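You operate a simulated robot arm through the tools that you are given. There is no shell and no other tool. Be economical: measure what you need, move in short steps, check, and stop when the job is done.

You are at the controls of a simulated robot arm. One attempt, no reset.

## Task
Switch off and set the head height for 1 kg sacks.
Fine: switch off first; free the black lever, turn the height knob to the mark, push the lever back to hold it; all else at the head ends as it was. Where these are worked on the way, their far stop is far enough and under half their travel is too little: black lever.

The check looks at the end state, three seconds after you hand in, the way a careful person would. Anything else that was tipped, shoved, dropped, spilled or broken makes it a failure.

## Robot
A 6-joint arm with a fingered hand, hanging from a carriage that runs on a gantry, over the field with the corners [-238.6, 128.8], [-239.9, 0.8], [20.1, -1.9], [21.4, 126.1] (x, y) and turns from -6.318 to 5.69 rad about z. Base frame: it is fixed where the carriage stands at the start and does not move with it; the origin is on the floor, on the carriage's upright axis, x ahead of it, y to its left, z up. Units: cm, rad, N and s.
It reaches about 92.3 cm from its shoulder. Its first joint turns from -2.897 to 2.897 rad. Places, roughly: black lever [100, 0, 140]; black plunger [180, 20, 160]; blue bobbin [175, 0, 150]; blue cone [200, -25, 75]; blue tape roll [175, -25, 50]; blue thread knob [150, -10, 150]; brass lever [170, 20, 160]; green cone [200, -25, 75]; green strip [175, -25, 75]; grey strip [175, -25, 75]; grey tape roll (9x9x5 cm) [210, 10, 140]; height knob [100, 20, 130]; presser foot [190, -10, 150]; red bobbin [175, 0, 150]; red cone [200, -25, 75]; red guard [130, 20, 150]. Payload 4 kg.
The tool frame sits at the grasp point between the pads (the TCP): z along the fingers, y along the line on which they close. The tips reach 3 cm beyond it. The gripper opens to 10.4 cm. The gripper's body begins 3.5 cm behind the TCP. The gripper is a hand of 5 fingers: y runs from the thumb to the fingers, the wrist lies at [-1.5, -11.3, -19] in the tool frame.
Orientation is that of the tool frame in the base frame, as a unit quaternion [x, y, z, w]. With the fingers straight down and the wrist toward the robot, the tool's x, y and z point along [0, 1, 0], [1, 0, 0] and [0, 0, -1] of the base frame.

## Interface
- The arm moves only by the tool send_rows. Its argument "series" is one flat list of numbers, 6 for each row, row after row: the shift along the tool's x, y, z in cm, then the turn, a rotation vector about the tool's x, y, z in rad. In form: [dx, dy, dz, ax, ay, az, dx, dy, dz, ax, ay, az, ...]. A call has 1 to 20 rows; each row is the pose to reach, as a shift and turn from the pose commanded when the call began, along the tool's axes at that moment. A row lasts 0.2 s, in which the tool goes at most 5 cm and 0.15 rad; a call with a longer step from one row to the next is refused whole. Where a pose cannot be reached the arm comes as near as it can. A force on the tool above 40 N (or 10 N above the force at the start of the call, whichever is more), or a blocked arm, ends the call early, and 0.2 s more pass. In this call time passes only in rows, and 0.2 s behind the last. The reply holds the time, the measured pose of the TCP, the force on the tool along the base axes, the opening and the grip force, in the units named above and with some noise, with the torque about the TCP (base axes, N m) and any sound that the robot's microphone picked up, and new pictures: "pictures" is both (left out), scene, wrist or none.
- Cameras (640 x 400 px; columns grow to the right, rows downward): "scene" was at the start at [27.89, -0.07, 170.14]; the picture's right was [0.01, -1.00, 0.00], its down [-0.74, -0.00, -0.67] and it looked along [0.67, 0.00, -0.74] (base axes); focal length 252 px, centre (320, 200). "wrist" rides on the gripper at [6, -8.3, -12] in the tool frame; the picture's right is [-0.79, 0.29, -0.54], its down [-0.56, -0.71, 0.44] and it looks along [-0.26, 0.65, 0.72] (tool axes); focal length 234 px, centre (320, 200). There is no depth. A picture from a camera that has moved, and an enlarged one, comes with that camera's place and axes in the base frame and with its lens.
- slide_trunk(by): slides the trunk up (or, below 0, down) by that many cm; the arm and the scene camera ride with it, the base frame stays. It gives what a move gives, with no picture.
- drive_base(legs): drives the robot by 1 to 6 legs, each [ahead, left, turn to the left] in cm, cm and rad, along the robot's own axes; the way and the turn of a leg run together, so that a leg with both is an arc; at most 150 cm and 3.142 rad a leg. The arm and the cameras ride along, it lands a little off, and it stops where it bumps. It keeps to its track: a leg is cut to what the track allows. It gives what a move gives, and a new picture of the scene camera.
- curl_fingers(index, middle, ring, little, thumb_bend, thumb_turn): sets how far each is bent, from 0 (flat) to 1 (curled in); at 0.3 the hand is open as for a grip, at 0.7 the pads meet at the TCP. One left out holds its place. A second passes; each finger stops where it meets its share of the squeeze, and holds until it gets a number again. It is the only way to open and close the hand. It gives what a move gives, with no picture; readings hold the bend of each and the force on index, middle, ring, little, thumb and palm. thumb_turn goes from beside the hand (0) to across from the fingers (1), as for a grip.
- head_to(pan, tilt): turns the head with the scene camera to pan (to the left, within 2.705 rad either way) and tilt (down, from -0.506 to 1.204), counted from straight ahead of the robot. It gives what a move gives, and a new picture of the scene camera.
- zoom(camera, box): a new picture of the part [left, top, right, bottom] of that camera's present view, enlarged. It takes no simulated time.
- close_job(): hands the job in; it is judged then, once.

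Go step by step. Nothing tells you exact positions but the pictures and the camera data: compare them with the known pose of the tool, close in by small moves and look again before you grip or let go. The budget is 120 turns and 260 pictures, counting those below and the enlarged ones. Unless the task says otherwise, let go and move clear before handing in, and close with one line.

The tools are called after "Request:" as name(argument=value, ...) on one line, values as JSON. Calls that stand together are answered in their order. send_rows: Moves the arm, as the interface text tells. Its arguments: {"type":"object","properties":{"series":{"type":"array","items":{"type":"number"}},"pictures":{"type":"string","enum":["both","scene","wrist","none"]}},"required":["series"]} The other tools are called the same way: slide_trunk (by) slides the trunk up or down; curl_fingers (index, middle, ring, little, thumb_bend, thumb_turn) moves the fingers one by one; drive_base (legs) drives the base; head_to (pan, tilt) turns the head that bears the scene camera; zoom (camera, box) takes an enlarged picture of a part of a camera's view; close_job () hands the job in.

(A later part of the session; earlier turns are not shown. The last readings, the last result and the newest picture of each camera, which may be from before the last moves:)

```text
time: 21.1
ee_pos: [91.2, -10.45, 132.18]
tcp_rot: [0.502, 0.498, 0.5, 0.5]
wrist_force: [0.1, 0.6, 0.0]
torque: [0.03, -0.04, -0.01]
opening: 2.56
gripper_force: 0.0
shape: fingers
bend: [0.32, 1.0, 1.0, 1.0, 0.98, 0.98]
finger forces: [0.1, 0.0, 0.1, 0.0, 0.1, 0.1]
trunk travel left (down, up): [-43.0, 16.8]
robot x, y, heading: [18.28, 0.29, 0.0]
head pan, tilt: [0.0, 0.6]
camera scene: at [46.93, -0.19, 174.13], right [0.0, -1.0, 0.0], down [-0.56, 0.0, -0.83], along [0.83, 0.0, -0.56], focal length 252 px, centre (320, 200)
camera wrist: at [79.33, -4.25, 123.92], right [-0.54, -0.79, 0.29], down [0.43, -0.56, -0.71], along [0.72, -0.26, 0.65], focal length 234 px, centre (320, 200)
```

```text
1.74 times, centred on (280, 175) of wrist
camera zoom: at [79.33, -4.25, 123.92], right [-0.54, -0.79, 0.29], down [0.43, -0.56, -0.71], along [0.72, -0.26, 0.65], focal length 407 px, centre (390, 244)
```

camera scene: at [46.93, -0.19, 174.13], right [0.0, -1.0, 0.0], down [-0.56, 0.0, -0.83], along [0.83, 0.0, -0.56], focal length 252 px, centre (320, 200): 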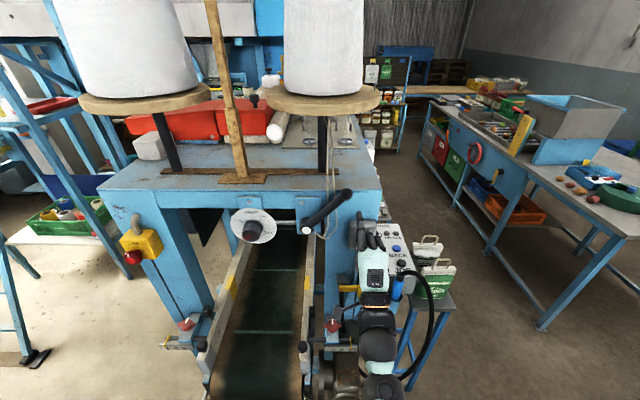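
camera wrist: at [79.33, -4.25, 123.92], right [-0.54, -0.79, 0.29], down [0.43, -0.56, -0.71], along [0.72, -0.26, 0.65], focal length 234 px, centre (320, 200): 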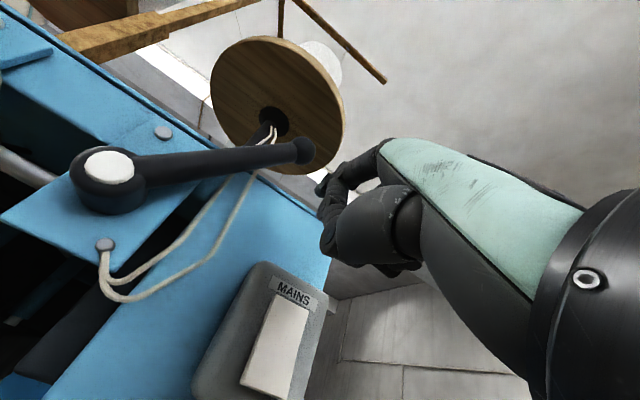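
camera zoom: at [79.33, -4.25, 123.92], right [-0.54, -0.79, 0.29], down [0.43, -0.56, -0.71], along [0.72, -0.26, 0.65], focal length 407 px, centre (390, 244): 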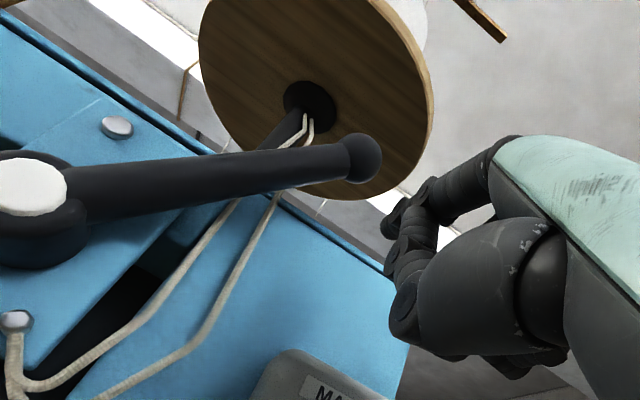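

Request:
send_rows(series=[1.4, 0.2, 1, 0, 0, 0, 2.7, 0.3, 2.1, 0, 0, 0, 3.3, 1.0, 2.1, 0, 0, 0, 3.9, 1.7, 2.1, 0, 0, 0, 4.7, 2.4, 2.1, 0, 0, 0, 5.6, 3.1, 2.1, 0, 0, 0])

Request:
zoom(camera="scene", box=[290, 150, 400, 260])

Request:
zoom(camera="wrist", box=[150, 60, 410, 290])

```text
time: 22.5
ee_pos: [93.34, -4.51, 135.33]
tcp_rot: [0.502, 0.499, 0.501, 0.498]
wrist_force: [-0.6, -0.5, -1.1]
torque: [0.02, 0.02, -0.02]
opening: 2.51
gripper_force: 0.2
shape: fingers
bend: [0.32, 1.0, 1.0, 1.0, 0.98, 0.98]
finger forces: [0.9, 0.1, 0.1, 0.1, 0.0, 0.0]
trunk travel left (down, up): [-43.0, 16.8]
robot x, y, heading: [17.86, 0.11, -0.003]
head pan, tilt: [0.0, 0.6]
camera scene: at [46.92, -0.19, 174.13], right [0.0, -1.0, 0.0], down [-0.56, 0.0, -0.83], along [0.83, 0.0, -0.56], focal length 252 px, centre (320, 200)
camera wrist: at [81.42, 1.58, 127.0], right [-0.54, -0.79, 0.29], down [0.43, -0.56, -0.71], along [0.72, -0.26, 0.65], focal length 234 px, centre (320, 200)
```

scene: 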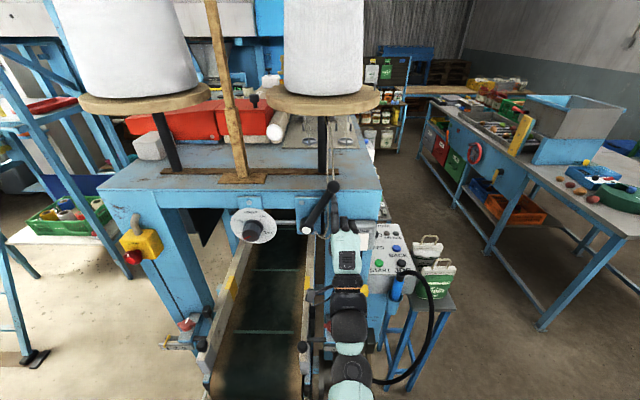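
wrist: 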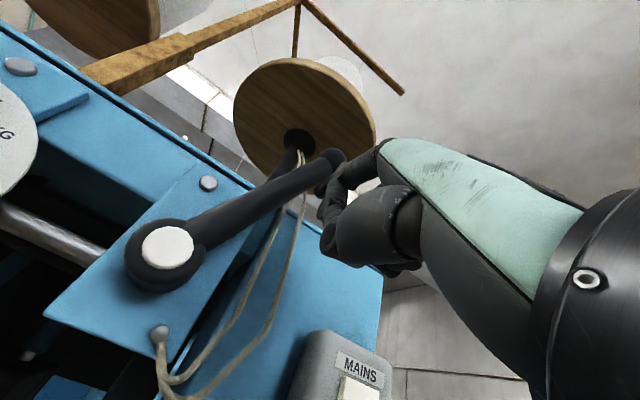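

```text
3.64 times, centred on (345, 205) of scene
camera zoom: at [46.92, -0.19, 174.13], right [0.0, -1.0, 0.0], down [-0.56, 0.0, -0.83], along [0.83, 0.0, -0.56], focal length 917 px, centre (229, 182)
```

zoom: 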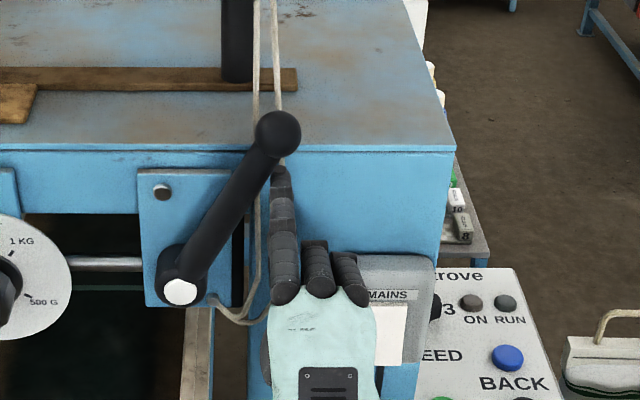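

```text
1.74 times, centred on (280, 175) of wrist
camera zoom: at [81.42, 1.58, 127.0], right [-0.54, -0.79, 0.29], down [0.43, -0.56, -0.71], along [0.72, -0.26, 0.65], focal length 407 px, centre (390, 244)
```

zoom: 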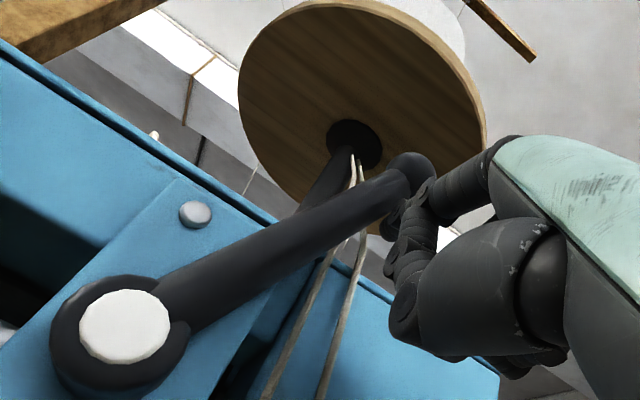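

The lever swings freely that way; I continue along its arc.

Request:
send_rows(series=[0.9, 0.57, 0, 0, 0, 0, 1.87, 1.08, 0, 0, 0, 0, 2.87, 1.48, 0, 0, 0, 0, 3.9, 1.82, 0, 0, 0, 0, 4.95, 2.05, 0, 0, 0, 0, 6.03, 2.19, 0, 0, 0, 0, 7.1, 2.24, 0, 0, 0, 0, 8.19, 2.19, 0, 0, 0, 0, 9.25, 2.05, 0, 0, 0, 0, 10.32, 1.82, 0, 0, 0, 0])

Request:
zoom(camera="scene", box=[270, 150, 380, 260])

```text
time: 24.7
ee_pos: [93.42, 4.97, 137.2]
tcp_rot: [0.504, 0.495, 0.497, 0.504]
wrist_force: [-1.1, -19.7, 1.8]
torque: [1.17, -0.13, -0.49]
opening: 2.56
gripper_force: 10.2
shape: fingers
bend: [0.32, 1.0, 1.0, 1.0, 0.98, 0.98]
finger forces: [20.0, 0.1, 0.0, 0.0, 0.0, 0.0]
trunk travel left (down, up): [-43.0, 16.8]
robot x, y, heading: [18.32, 0.03, -0.001]
head pan, tilt: [0.0, 0.6]
camera scene: at [46.93, -0.36, 174.15], right [0.0, -1.0, 0.0], down [-0.56, 0.0, -0.83], along [0.83, 0.0, -0.56], focal length 252 px, centre (320, 200)
camera wrist: at [81.53, 11.28, 128.88], right [-0.55, -0.78, 0.28], down [0.43, -0.56, -0.71], along [0.71, -0.27, 0.65], focal length 234 px, centre (320, 200)
```

scene: 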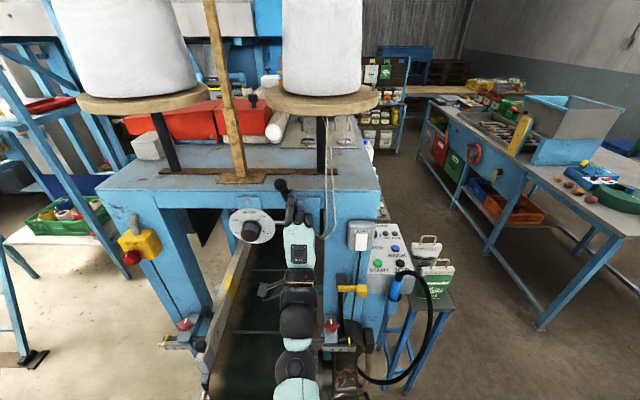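
wrist: 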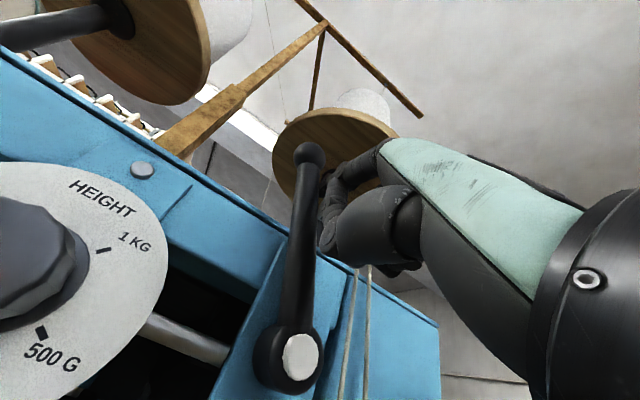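

```text
3.64 times, centred on (325, 205) of scene
camera zoom: at [46.93, -0.36, 174.15], right [0.0, -1.0, 0.0], down [-0.56, 0.0, -0.83], along [0.83, 0.0, -0.56], focal length 917 px, centre (302, 182)
```

zoom: 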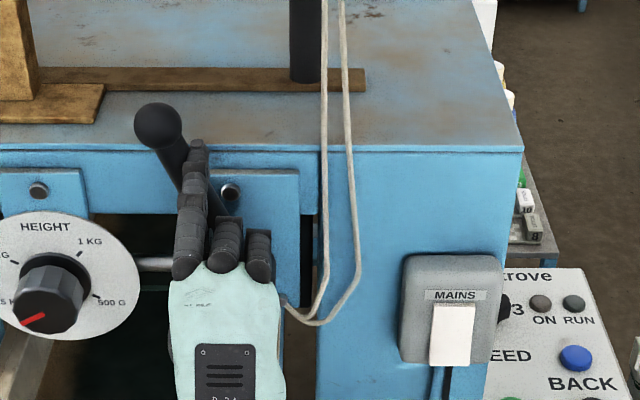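

It met about 20 N at ~110°, which looks like the far stop. I back off and check.

Request:
send_rows(series=[-2.5, -0.3, 0, 0, 0, 0, -2.5, -0.5, -4, 0, 0, 0, -2.5, -1, -9, 0, 0, 0, -2.5, -3, -13, 0, 0, 0])

Request:
zoom(camera="scene", box=[220, 150, 380, 260])

Request:
zoom(camera="wrist", box=[0, 60, 380, 360])

```text
refused: row 3 steps farther than a row can; nothing moved
```

```text
3.64 times, centred on (300, 205) of scene
camera zoom: at [46.93, -0.36, 174.15], right [0.0, -1.0, 0.0], down [-0.56, 0.0, -0.83], along [0.83, 0.0, -0.56], focal length 917 px, centre (393, 182)
```

zoom: 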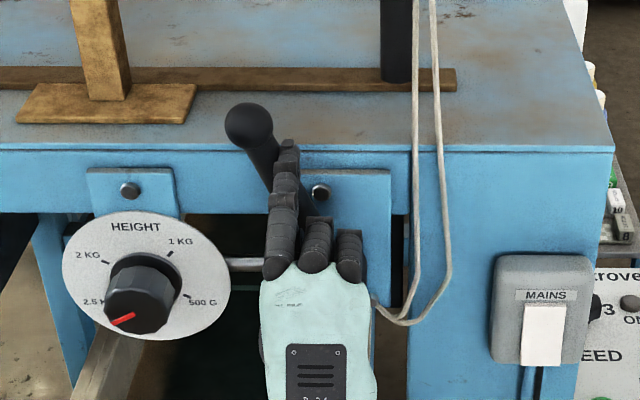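

```text
1.33 times, centred on (190, 210) of wrist
camera zoom: at [81.53, 11.28, 128.88], right [-0.55, -0.78, 0.28], down [0.43, -0.56, -0.71], along [0.71, -0.27, 0.65], focal length 312 px, centre (493, 187)
```

zoom: 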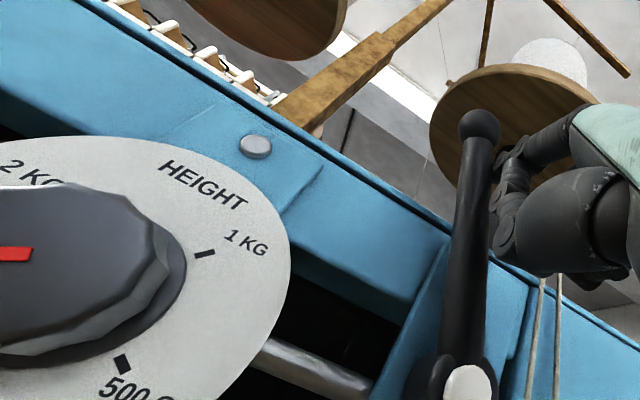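

I push slightly further to confirm it is the stop, then withdraw.

Request:
send_rows(series=[0.8, -0.3, 0, 0, 0, 0, 1.6, -0.6, 0, 0, 0, 0], pictures="none")

Request:
send_rows(series=[-2.5, -0.3, 0, 0, 0, 0, -3, -0.5, -4, 0, 0, 0, -3, -1, -8, 0, 0, 0, -3, -3, -12, 0, 0, 0])

Request:
zoom(camera="scene", box=[220, 150, 380, 260])

Request:
zoom(camera="wrist", box=[0, 60, 380, 360])

```text
time: 25.2
ee_pos: [93.37, 5.02, 137.09]
tcp_rot: [0.509, 0.488, 0.495, 0.508]
wrist_force: [-2.0, -9.3, 2.7]
torque: [0.58, -0.12, -0.19]
opening: 2.63
gripper_force: 5.2
shape: fingers
bend: [0.3, 1.0, 1.0, 1.0, 0.98, 0.99]
finger forces: [9.9, 0.1, 0.0, 0.0, 0.0, 0.0]
trunk travel left (down, up): [-43.0, 16.8]
robot x, y, heading: [18.08, 0.02, -0.005]
head pan, tilt: [0.0, 0.6]
stopped in row 2: the force on the tool passed its limit at 43 N (the readings are from after the stop); the commanded pose is now the measured one
```

```text
time: 26.2
ee_pos: [81.26, 2.88, 133.71]
tcp_rot: [0.507, 0.49, 0.497, 0.505]
wrist_force: [-0.5, -0.4, -0.6]
torque: [0.0, 0.01, -0.01]
opening: 2.58
gripper_force: 0.1
shape: fingers
bend: [0.31, 1.0, 1.0, 1.0, 0.98, 0.99]
finger forces: [0.0, 0.1, 0.0, 0.0, 0.0, 0.0]
trunk travel left (down, up): [-43.0, 16.8]
robot x, y, heading: [18.18, 0.03, -0.006]
head pan, tilt: [0.0, 0.6]
camera scene: at [46.92, -0.31, 174.14], right [0.0, -1.0, 0.0], down [-0.56, 0.0, -0.83], along [0.83, 0.0, -0.56], focal length 252 px, centre (320, 200)
camera wrist: at [69.57, 9.31, 125.45], right [-0.57, -0.78, 0.28], down [0.42, -0.56, -0.71], along [0.71, -0.28, 0.65], focal length 234 px, centre (320, 200)
```

scene: 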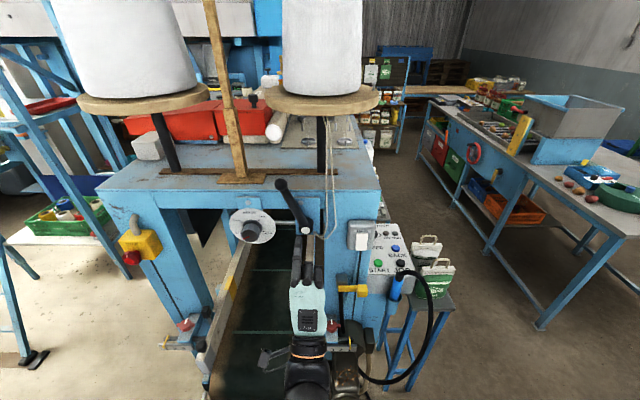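
wrist: 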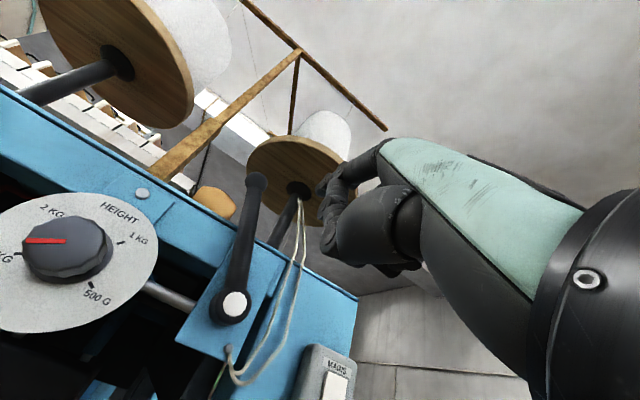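

```text
3.64 times, centred on (300, 205) of scene
camera zoom: at [46.92, -0.31, 174.14], right [0.0, -1.0, 0.0], down [-0.56, 0.0, -0.83], along [0.83, 0.0, -0.56], focal length 917 px, centre (393, 182)
```

zoom: 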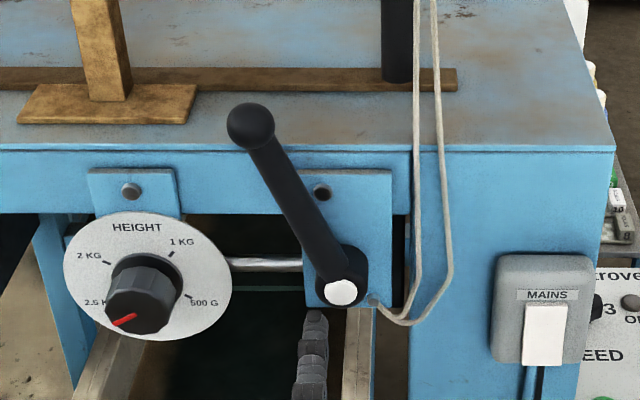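

```text
1.33 times, centred on (190, 210) of wrist
camera zoom: at [69.57, 9.31, 125.45], right [-0.57, -0.78, 0.28], down [0.42, -0.56, -0.71], along [0.71, -0.28, 0.65], focal length 312 px, centre (493, 187)
```

zoom: 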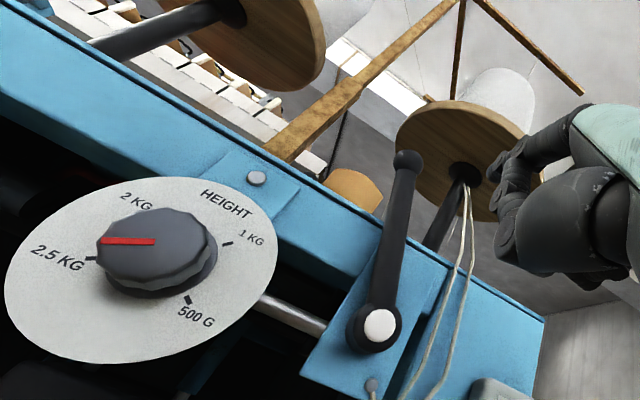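

The lever is free at its far stop. Knob face ≈ (95.6,17.8,129.6), axis along x; I shift the base left, open thumb/index/middle for a grip.

Request:
drive_base(legs=[[0, 16, 0]])

Request:
curl_fingers(index=0.3, middle=0.3, ring=1, little=1, thumb_bend=0.3, thumb_turn=1)

Request:
zoom(camera="scene", box=[220, 150, 420, 350])

Request:
zoom(camera="wrist", box=[0, 0, 640, 400])

```text
time: 27.6
ee_pos: [81.42, 18.33, 133.88]
tcp_rot: [0.509, 0.489, 0.495, 0.507]
wrist_force: [0.2, -0.4, -1.3]
torque: [-0.03, 0.04, -0.03]
opening: 2.55
gripper_force: 0.2
shape: fingers
bend: [0.31, 1.0, 1.0, 1.0, 0.98, 0.99]
finger forces: [0.0, 0.0, 0.1, 0.0, 0.0, 0.0]
trunk travel left (down, up): [-43.0, 16.8]
robot x, y, heading: [18.26, 15.45, -0.01]
head pan, tilt: [0.0, 0.6]
camera scene: at [47.01, 15.25, 174.14], right [-0.01, -1.0, 0.0], down [-0.56, 0.0, -0.83], along [0.83, -0.01, -0.56], focal length 252 px, centre (320, 200)
```

scene: 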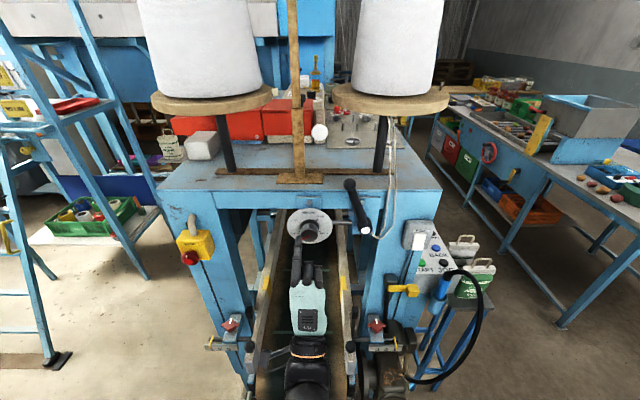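

```text
time: 28.6
ee_pos: [81.47, 18.34, 133.66]
tcp_rot: [0.509, 0.49, 0.495, 0.507]
wrist_force: [0.6, 0.1, 0.7]
torque: [0.03, 0.0, 0.0]
opening: 10.27
gripper_force: 0.0
shape: fingers
bend: [0.3, 0.3, 1.0, 1.0, 0.3, 0.97]
finger forces: [0.1, 0.0, 0.0, 0.0, 0.1, 0.0]
trunk travel left (down, up): [-43.0, 16.8]
robot x, y, heading: [18.26, 15.72, -0.006]
head pan, tilt: [0.0, 0.6]
```

```text
2.00 times, centred on (320, 250) of scene
camera zoom: at [47.01, 15.25, 174.14], right [-0.01, -1.0, 0.0], down [-0.56, 0.0, -0.83], along [0.83, -0.01, -0.56], focal length 504 px, centre (320, 100)
```

zoom: 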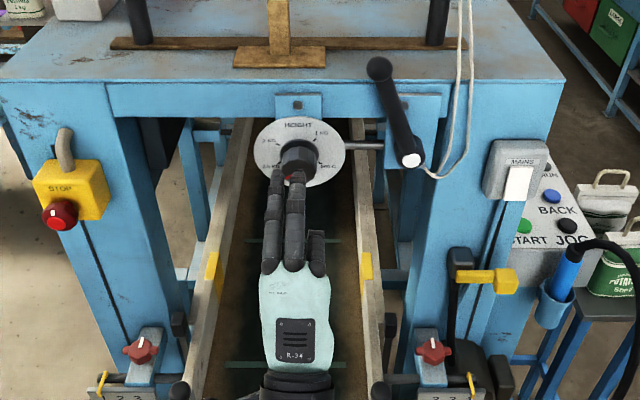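

```text
1.00 times, centred on (320, 200) of wrist (not enlarged: the box is as wide or as high as the picture)
camera zoom: at [69.72, 24.79, 125.43], right [-0.57, -0.77, 0.28], down [0.42, -0.57, -0.71], along [0.71, -0.28, 0.65], focal length 234 px, centre (320, 200)
```

zoom: 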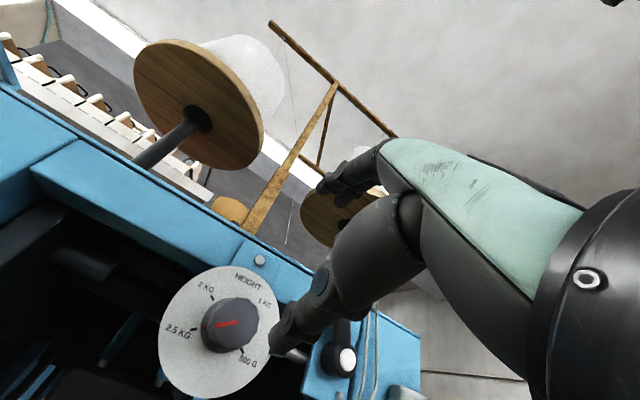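

Now I pre-roll the hand counter-clockwise at standoff, centred on the knob axis.

Request:
send_rows(series=[0, -0.5, -0.5, 0, 0, -0.14, 0, -1, -1, 0, 0, -0.28, -0.1, -1.5, -1.5, 0, 0, -0.42, -0.1, -2, -1.5, 0, 0, -0.56, -0.2, -2.5, -1.5, 0, 0, -0.7, -0.2, -3, -1.5, 0, 0, -0.84, -0.3, -3.5, -1.5, 0, 0, -0.98, -0.3, -4, -1.5, 0, 0, -1.12, -0.4, -4.3, -1.5, 0, 0, -1.26])

Request:
zoom(camera="scene", box=[220, 150, 420, 350])

```text
time: 30.6
ee_pos: [80.01, 17.94, 129.49]
tcp_rot: [0.123, 0.695, 0.1, 0.701]
wrist_force: [-0.9, -0.2, -0.3]
torque: [-0.01, -0.02, 0.06]
opening: 10.33
gripper_force: 0.0
shape: fingers
bend: [0.3, 0.3, 1.0, 1.0, 0.3, 0.97]
finger forces: [0.1, 0.0, 0.1, 0.0, 0.0, 0.0]
trunk travel left (down, up): [-43.0, 16.8]
robot x, y, heading: [18.25, 15.07, -0.013]
head pan, tilt: [0.0, 0.6]
camera scene: at [47.01, 15.25, 174.13], right [-0.01, -1.0, 0.0], down [-0.56, 0.0, -0.83], along [0.83, -0.01, -0.56], focal length 252 px, centre (320, 200)
camera wrist: at [67.89, 12.35, 121.08], right [-0.55, 0.04, 0.84], down [0.41, -0.86, 0.31], along [0.73, 0.51, 0.45], focal length 234 px, centre (320, 200)
```

scene: 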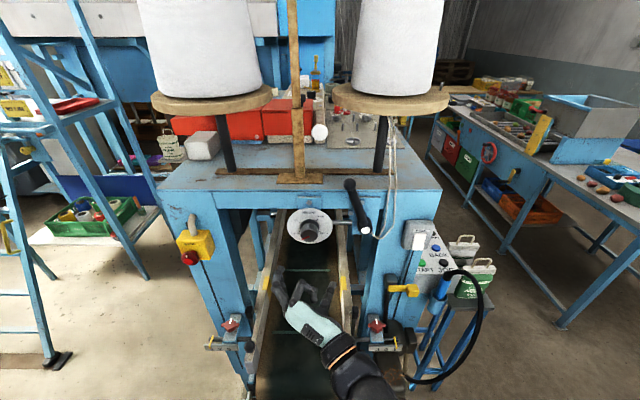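
wrist: 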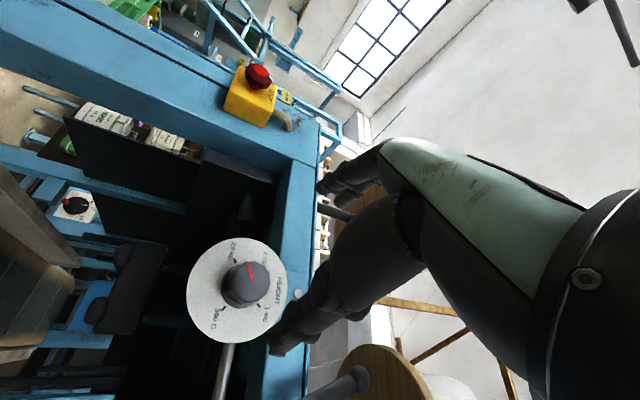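

```text
2.00 times, centred on (320, 250) of scene
camera zoom: at [47.01, 15.25, 174.13], right [-0.01, -1.0, 0.0], down [-0.56, 0.0, -0.83], along [0.83, -0.01, -0.56], focal length 504 px, centre (320, 100)
```

zoom: 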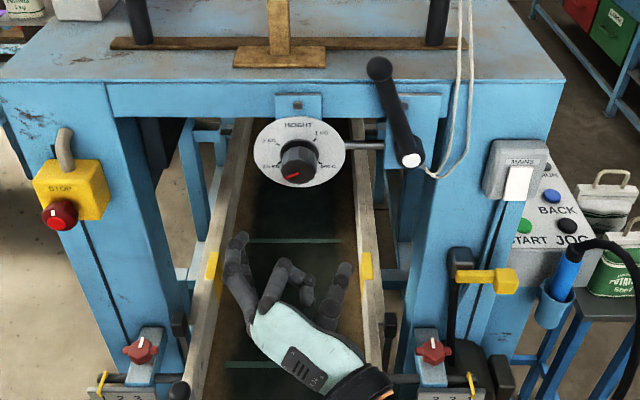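

Request:
zoom(camera="scene", box=[285, 200, 335, 250])

Request:
zoom(camera="wrist", box=[170, 220, 330, 370])

```text
8.00 times, centred on (310, 225) of scene
camera zoom: at [47.01, 15.25, 174.13], right [-0.01, -1.0, 0.0], down [-0.56, 0.0, -0.83], along [0.83, -0.01, -0.56], focal length 2017 px, centre (400, 0)
```

zoom: 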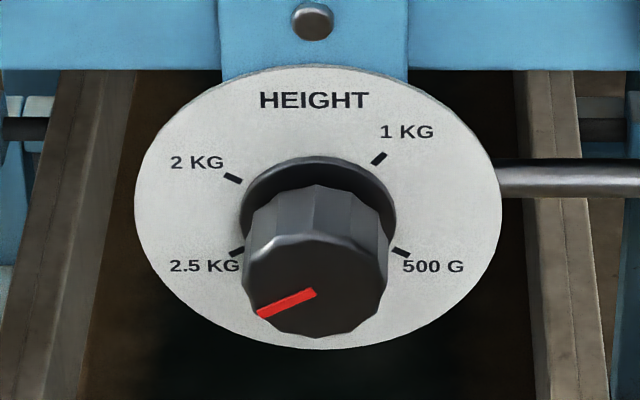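

```text
2.67 times, centred on (250, 295) of wrist
camera zoom: at [67.89, 12.35, 121.08], right [-0.55, 0.04, 0.84], down [0.41, -0.86, 0.31], along [0.73, 0.51, 0.45], focal length 624 px, centre (507, -53)
```

zoom: 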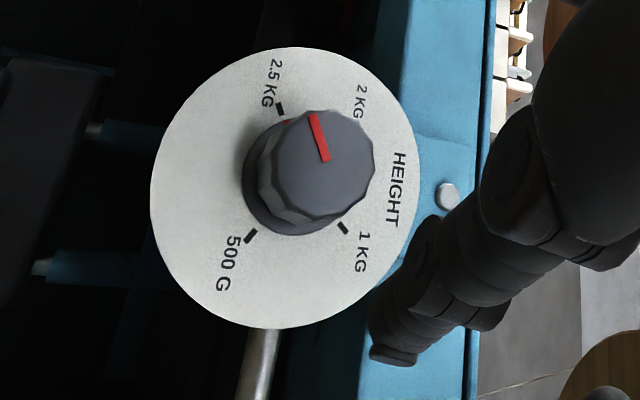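

Request:
send_rows(series=[-0.13, -0.42, 4, 0, 0, 0, -0.13, -0.42, 8, 0, 0, 0, -0.13, -0.42, 12, 0, 0, 0, -0.13, -0.42, 14.8, 0, 0, 0])

Request:
zoom(camera="scene", box=[270, 190, 350, 270])

Request:
zoom(camera="wrist", box=[170, 150, 400, 370])

```text
time: 31.6
ee_pos: [94.68, 16.91, 129.25]
tcp_rot: [0.123, 0.695, 0.103, 0.701]
wrist_force: [0.5, 0.0, -0.6]
torque: [0.03, -0.01, -0.01]
opening: 10.3
gripper_force: 0.0
shape: fingers
bend: [0.3, 0.3, 1.0, 1.0, 0.3, 0.97]
finger forces: [0.1, 0.1, 0.0, 0.0, 0.0, 0.0]
trunk travel left (down, up): [-43.0, 16.8]
robot x, y, heading: [17.79, 15.39, -0.006]
head pan, tilt: [0.0, 0.6]
camera scene: at [47.01, 15.25, 174.14], right [-0.01, -1.0, 0.0], down [-0.56, 0.0, -0.83], along [0.83, -0.01, -0.56], focal length 252 px, centre (320, 200)
camera wrist: at [82.65, 11.4, 120.86], right [-0.55, 0.04, 0.84], down [0.41, -0.86, 0.31], along [0.73, 0.51, 0.45], focal length 234 px, centre (320, 200)
```

scene: 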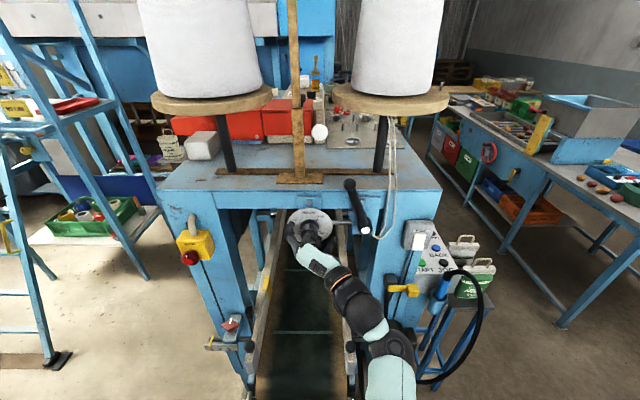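
wrist: 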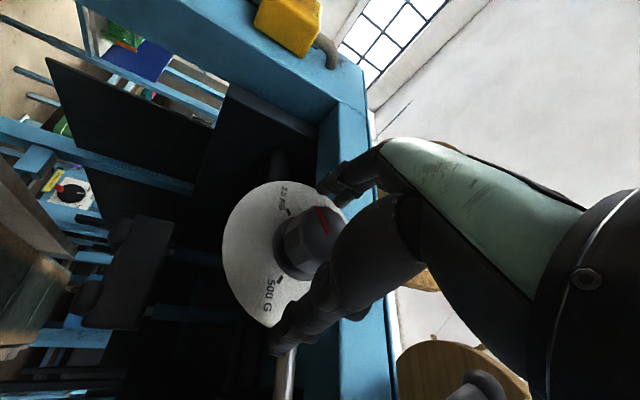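

```text
5.00 times, centred on (310, 230) of scene
camera zoom: at [47.01, 15.25, 174.14], right [-0.01, -1.0, 0.0], down [-0.56, 0.0, -0.83], along [0.83, -0.01, -0.56], focal length 1260 px, centre (370, 50)
```

zoom: 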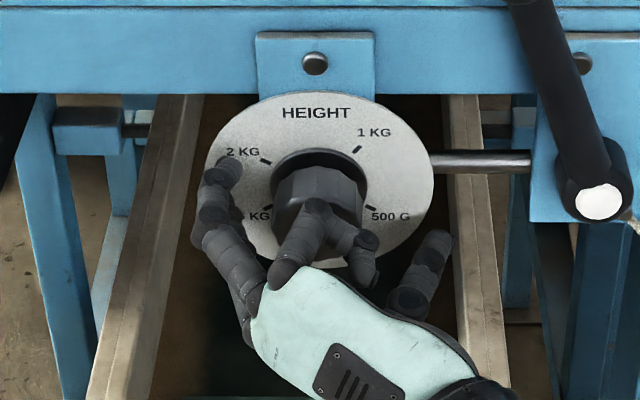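

```text
1.82 times, centred on (285, 260) of wrist
camera zoom: at [82.65, 11.4, 120.86], right [-0.55, 0.04, 0.84], down [0.41, -0.86, 0.31], along [0.73, 0.51, 0.45], focal length 426 px, centre (384, 91)
```

zoom: 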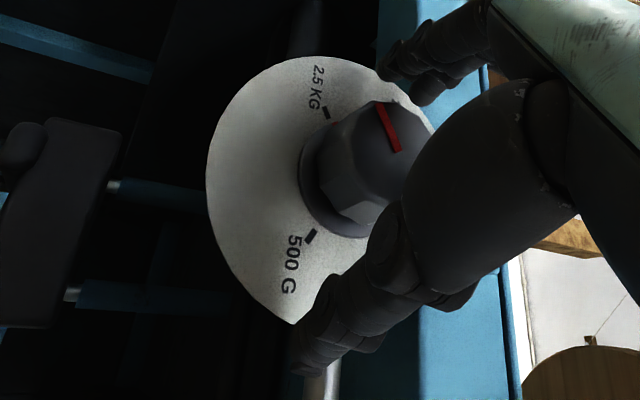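

Request:
send_rows(series=[0.1, 0.4, 0.8, 0, 0, 0], pictures="none")

Request:
curl_fingers(index=0.6, middle=0.6, thumb_bend=0.6)

Request:
zoom(camera="scene", box=[270, 190, 350, 270])

Request:
zoom(camera="wrist", box=[170, 150, 400, 370])

```text
time: 32.0
ee_pos: [95.47, 17.51, 129.31]
tcp_rot: [0.123, 0.695, 0.102, 0.701]
wrist_force: [-0.8, -0.1, 0.1]
torque: [0.02, 0.03, 0.01]
opening: 10.28
gripper_force: 0.2
shape: fingers
bend: [0.3, 0.3, 1.0, 1.0, 0.3, 0.97]
finger forces: [0.0, 0.1, 0.0, 0.0, 0.0, 0.0]
trunk travel left (down, up): [-43.0, 16.8]
robot x, y, heading: [18.06, 15.24, -0.007]
head pan, tilt: [0.0, 0.6]
```

```text
time: 33.0
ee_pos: [95.65, 17.54, 129.33]
tcp_rot: [0.123, 0.695, 0.103, 0.701]
wrist_force: [1.7, 6.4, 1.0]
torque: [-0.01, 0.01, 0.1]
opening: 3.96
gripper_force: 6.0
shape: fingers
bend: [0.54, 0.56, 1.0, 1.0, 0.57, 1.0]
finger forces: [5.9, 3.7, 0.1, 0.1, 2.8, 0.0]
trunk travel left (down, up): [-43.0, 16.8]
robot x, y, heading: [17.93, 16.06, -0.005]
head pan, tilt: [0.0, 0.6]
```

```text
5.00 times, centred on (310, 230) of scene
camera zoom: at [47.03, 15.3, 174.15], right [-0.01, -1.0, 0.0], down [-0.56, 0.0, -0.83], along [0.83, -0.01, -0.56], focal length 1260 px, centre (370, 50)
```

zoom: 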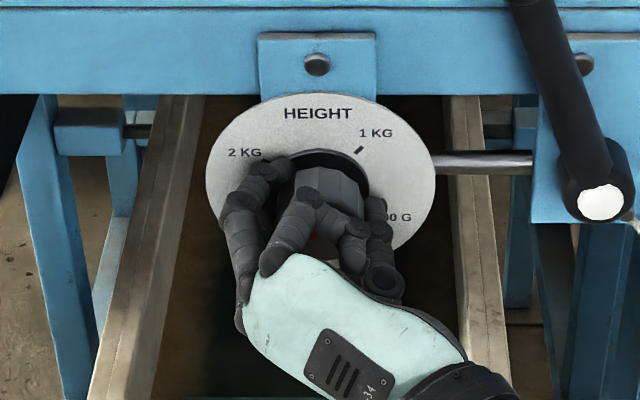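

```text
1.82 times, centred on (285, 260) of wrist
camera zoom: at [83.47, 11.91, 120.94], right [-0.55, 0.04, 0.84], down [0.41, -0.86, 0.31], along [0.73, 0.51, 0.45], focal length 426 px, centre (384, 91)
```

zoom: 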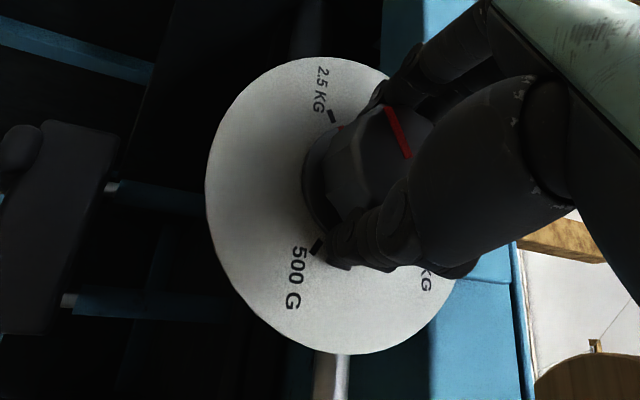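

Request:
curl_fingers(index=0.7, middle=0.7, thumb_bend=0.75)

Request:
send_rows(series=[0, 0, 0, 0, 0, 0.1, 0, 0, 0, 0, 0, 0.2, 0, 0, 0, 0, 0, 0.3, 0, 0, 0, 0, 0, 0.4])

Request:
zoom(camera="wrist", box=[170, 150, 400, 370])

```text
time: 34.0
ee_pos: [95.51, 17.6, 129.44]
tcp_rot: [0.124, 0.695, 0.102, 0.701]
wrist_force: [5.4, 6.3, -1.0]
torque: [-0.04, -0.04, 0.14]
opening: 3.73
gripper_force: 18.6
shape: fingers
bend: [0.53, 0.58, 1.0, 1.0, 0.6, 1.0]
finger forces: [12.4, 8.4, 0.1, 0.0, 16.5, 0.0]
trunk travel left (down, up): [-43.0, 16.8]
robot x, y, heading: [18.17, 15.79, -0.011]
head pan, tilt: [0.0, 0.6]
```

```text
time: 35.0
ee_pos: [95.44, 17.47, 129.29]
tcp_rot: [0.259, 0.658, 0.24, 0.665]
wrist_force: [7.5, 7.7, -6.0]
torque: [-0.06, 0.19, 0.06]
opening: 3.75
gripper_force: 19.1
shape: fingers
bend: [0.53, 0.59, 1.0, 1.0, 0.6, 0.99]
finger forces: [12.4, 8.3, 0.1, 0.1, 17.5, 0.0]
trunk travel left (down, up): [-43.0, 16.8]
robot x, y, heading: [18.56, 15.5, -0.006]
head pan, tilt: [0.0, 0.6]
camera scene: at [47.04, 15.3, 174.14], right [-0.01, -1.0, 0.0], down [-0.56, 0.0, -0.83], along [0.83, -0.01, -0.56], focal length 252 px, centre (320, 200)
camera wrist: at [83.57, 15.62, 119.32], right [-0.55, -0.29, 0.78], down [0.41, -0.91, -0.05], along [0.73, 0.29, 0.62], focal length 234 px, centre (320, 200)
```

scene: 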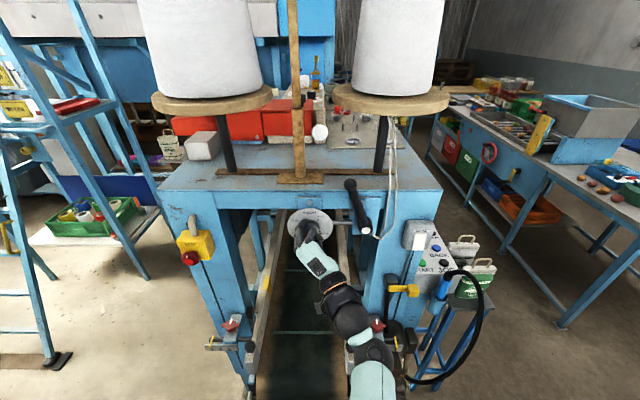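
wrist: 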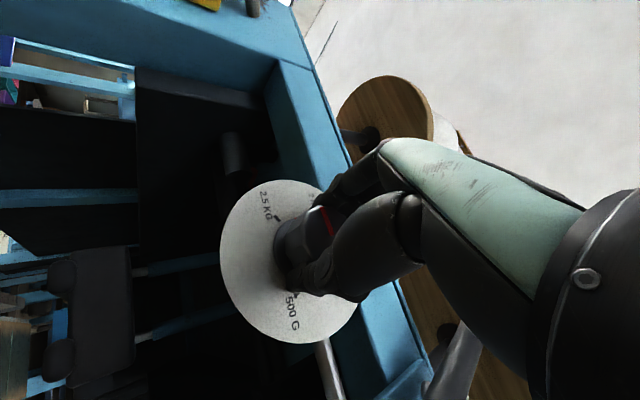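

```text
1.82 times, centred on (285, 260) of wrist
camera zoom: at [83.57, 15.62, 119.32], right [-0.55, -0.29, 0.78], down [0.41, -0.91, -0.05], along [0.73, 0.29, 0.62], focal length 426 px, centre (384, 91)
```

zoom: 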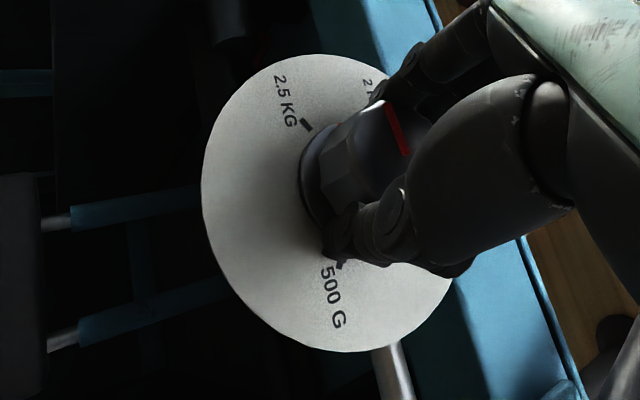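

The knob turns with the hand. I continue turning clockwise.

Request:
send_rows(series=[0, 0, 0, 0, 0, 0.12, 0, 0, 0, 0, 0, 0.24, 0, 0, 0, 0, 0, 0.36, 0, 0, 0, 0, 0, 0.48, 0, 0, 0, 0, 0, 0.6, 0, 0, 0, 0, 0, 0.72, 0, 0, 0, 0, 0, 0.84, 0, 0, 0, 0, 0, 0.96, 0, 0, 0, 0, 0, 1.08, 0, 0, 0, 0, 0, 1.2])

Request:
zoom(camera="wrist", box=[170, 150, 400, 370])

```text
time: 37.2
ee_pos: [95.51, 17.75, 129.56]
tcp_rot: [0.584, 0.396, 0.576, 0.413]
wrist_force: [8.5, 9.6, -5.7]
torque: [-0.07, 0.45, 0.37]
opening: 3.8
gripper_force: 20.6
shape: fingers
bend: [0.56, 0.62, 1.0, 1.0, 0.6, 1.0]
finger forces: [9.6, 8.9, 0.1, 0.0, 21.6, 0.1]
trunk travel left (down, up): [-43.0, 16.8]
robot x, y, heading: [18.06, 15.92, -0.007]
head pan, tilt: [0.0, 0.6]
camera scene: at [47.03, 15.3, 174.14], right [-0.01, -1.0, 0.0], down [-0.56, 0.0, -0.83], along [0.83, -0.01, -0.56], focal length 252 px, centre (320, 200)
camera wrist: at [83.88, 26.6, 123.76], right [-0.57, -0.82, 0.0], down [0.43, -0.29, -0.85], along [0.7, -0.48, 0.52], focal length 234 px, centre (320, 200)
```

scene: 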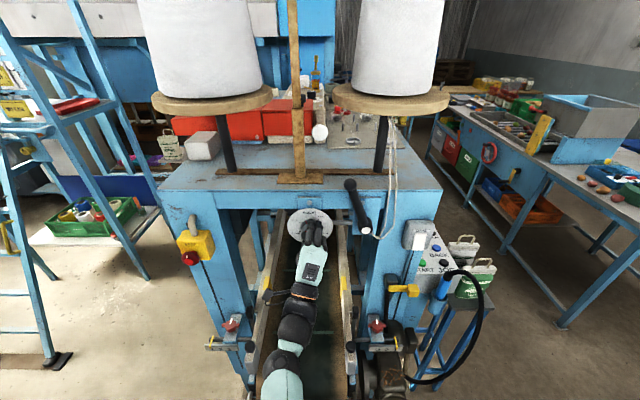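
wrist: 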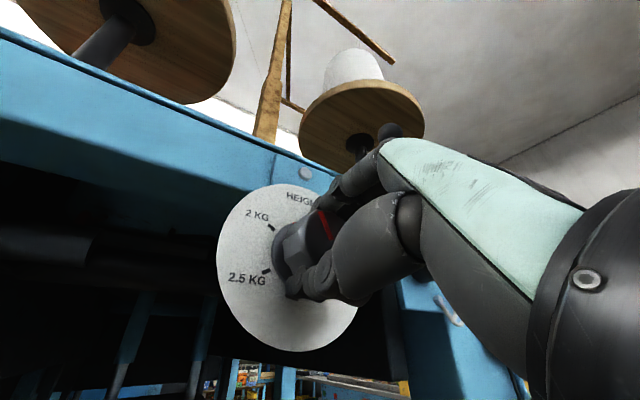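

```text
1.82 times, centred on (285, 260) of wrist
camera zoom: at [83.88, 26.6, 123.76], right [-0.57, -0.82, 0.0], down [0.43, -0.29, -0.85], along [0.7, -0.48, 0.52], focal length 426 px, centre (384, 91)
```

zoom: 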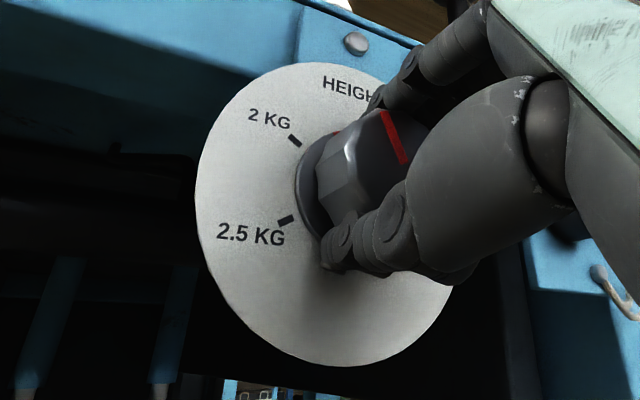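

Request:
send_rows(series=[0, 0, 0, 0, 0, 0.12, 0, 0, 0, 0, 0, 0.24, 0, 0, 0, 0, 0, 0.36, 0, 0, 0, 0, 0, 0.48, 0, 0, 0, 0, 0, 0.6, 0, 0, 0, 0, 0, 0.72, 0, 0, 0, 0, 0, 0.84, 0, 0, 0, 0, 0, 0.96, 0, 0, 0, 0, 0, 1.08])

Request:
zoom(camera="wrist", box=[170, 150, 400, 370])

Request:
zoom(camera="scene", box=[270, 190, 350, 270])

```text
time: 39.2
ee_pos: [95.48, 17.69, 129.56]
tcp_rot: [0.705, 0.039, 0.706, 0.06]
wrist_force: [5.9, 9.3, -1.4]
torque: [0.02, 0.07, 0.56]
opening: 3.78
gripper_force: 19.5
shape: fingers
bend: [0.57, 0.62, 1.0, 1.0, 0.59, 1.0]
finger forces: [8.5, 8.6, 0.0, 0.0, 21.7, 0.0]
trunk travel left (down, up): [-43.0, 16.8]
robot x, y, heading: [17.97, 15.7, -0.007]
head pan, tilt: [0.0, 0.6]
camera scene: at [47.03, 15.3, 174.14], right [-0.01, -1.0, 0.0], down [-0.56, 0.01, -0.83], along [0.83, -0.01, -0.56], focal length 252 px, centre (320, 200)
camera wrist: at [83.89, 27.12, 134.36], right [-0.55, -0.38, -0.74], down [0.46, 0.61, -0.65], along [0.7, -0.7, -0.16], focal length 234 px, centre (320, 200)
```

scene: 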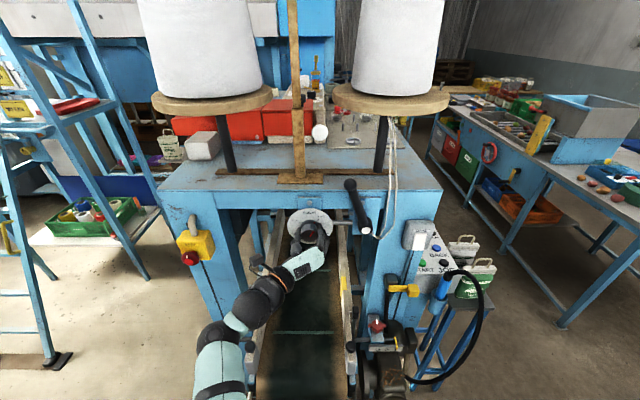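
wrist: 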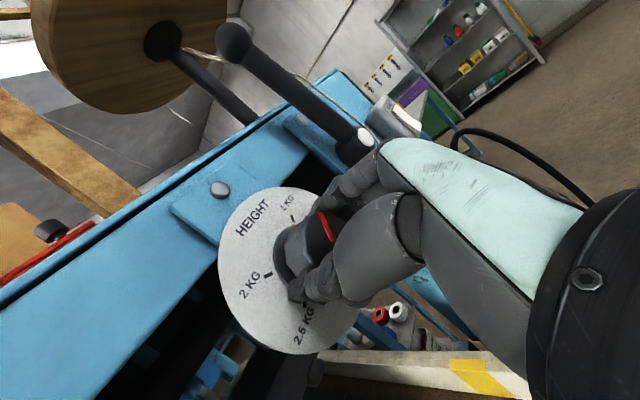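

```text
1.82 times, centred on (285, 260) of wrist
camera zoom: at [83.89, 27.12, 134.36], right [-0.55, -0.38, -0.74], down [0.46, 0.61, -0.65], along [0.7, -0.7, -0.16], focal length 426 px, centre (384, 91)
```

zoom: 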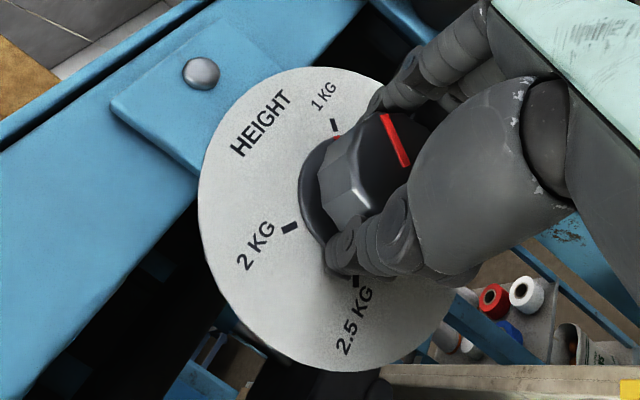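

```text
5.00 times, centred on (310, 230) of scene
camera zoom: at [47.03, 15.3, 174.14], right [-0.01, -1.0, 0.0], down [-0.56, 0.01, -0.83], along [0.83, -0.01, -0.56], focal length 1260 px, centre (370, 50)
```

zoom: 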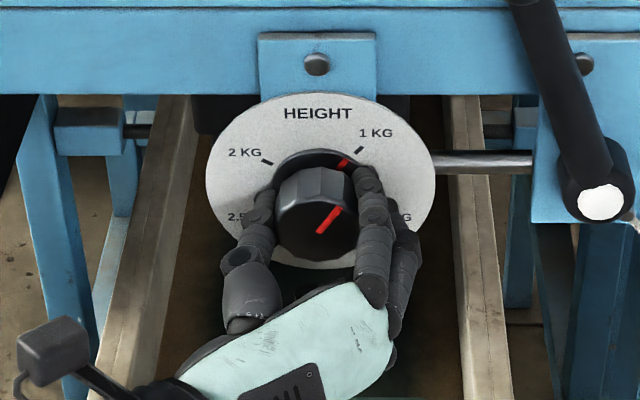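

Request:
zoom(camera="scene", box=[294, 208, 326, 240])

Request:
zoom(camera="wrist", box=[260, 190, 350, 280])

```text
12.50 times, centred on (310, 224) of scene
camera zoom: at [47.03, 15.3, 174.14], right [-0.01, -1.0, 0.0], down [-0.56, 0.01, -0.83], along [0.83, -0.01, -0.56], focal length 3151 px, centre (445, -100)
```

zoom: 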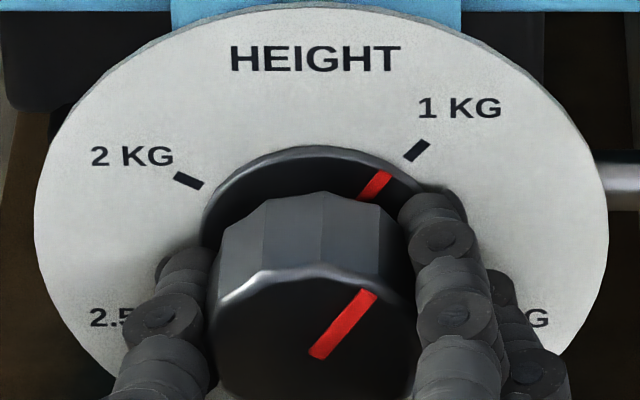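

```text
4.44 times, centred on (305, 235) of wrist
camera zoom: at [83.89, 27.12, 134.36], right [-0.55, -0.38, -0.74], down [0.46, 0.61, -0.65], along [0.7, -0.7, -0.16], focal length 1041 px, centre (387, 44)
```

zoom: 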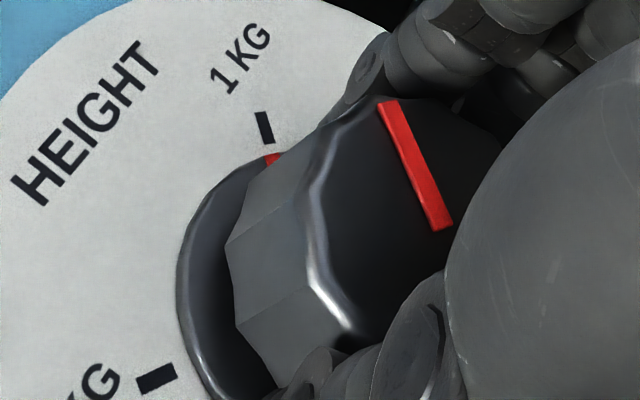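

Pointer is at ≈55°, the 1 kg mark at ≈49.5°, so I add a small turn.

Request:
send_rows(series=[0, 0, 0, 0, 0, 0.05, 0, 0, 0, 0, 0, 0.1], pictures="none")

Request:
zoom(camera="scene", box=[294, 208, 326, 240])

Request:
zoom(camera="wrist", box=[260, 190, 350, 280])

```text
time: 39.8
ee_pos: [95.56, 17.68, 129.55]
tcp_rot: [0.706, 0.003, 0.708, 0.025]
wrist_force: [6.4, 10.8, -1.5]
torque: [0.0, 0.02, 0.55]
opening: 3.78
gripper_force: 19.6
shape: fingers
bend: [0.57, 0.62, 1.0, 1.0, 0.59, 1.0]
finger forces: [8.4, 8.9, 0.0, 0.0, 22.0, 0.1]
trunk travel left (down, up): [-43.0, 16.8]
robot x, y, heading: [18.13, 15.76, -0.008]
head pan, tilt: [0.0, 0.6]
```

```text
12.50 times, centred on (310, 224) of scene
camera zoom: at [47.05, 15.31, 174.15], right [-0.01, -1.0, 0.0], down [-0.56, 0.01, -0.83], along [0.83, -0.01, -0.56], focal length 3151 px, centre (445, -100)
```

zoom: 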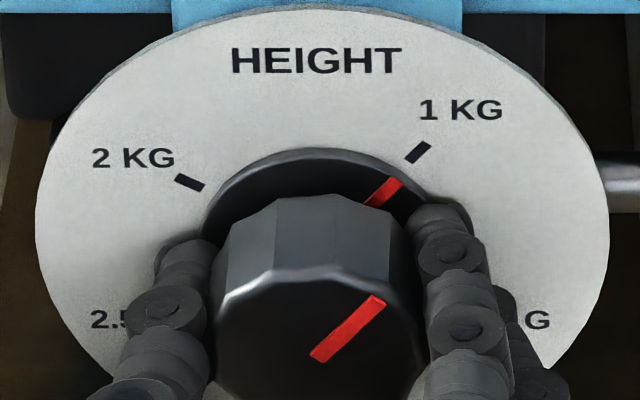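

```text
4.44 times, centred on (305, 235) of wrist
camera zoom: at [83.86, 26.57, 135.22], right [-0.55, -0.3, -0.78], down [0.46, 0.67, -0.58], along [0.7, -0.68, -0.23], focal length 1041 px, centre (387, 44)
```

zoom: 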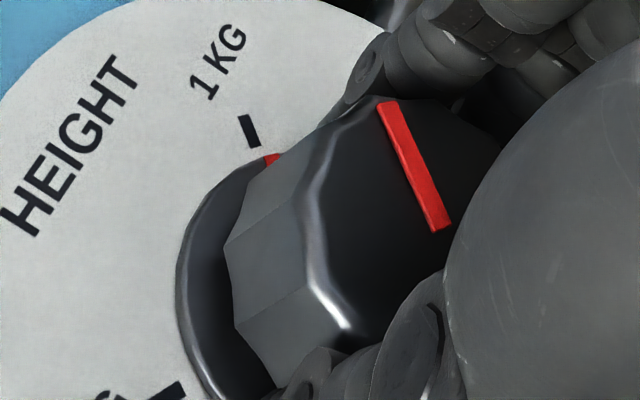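

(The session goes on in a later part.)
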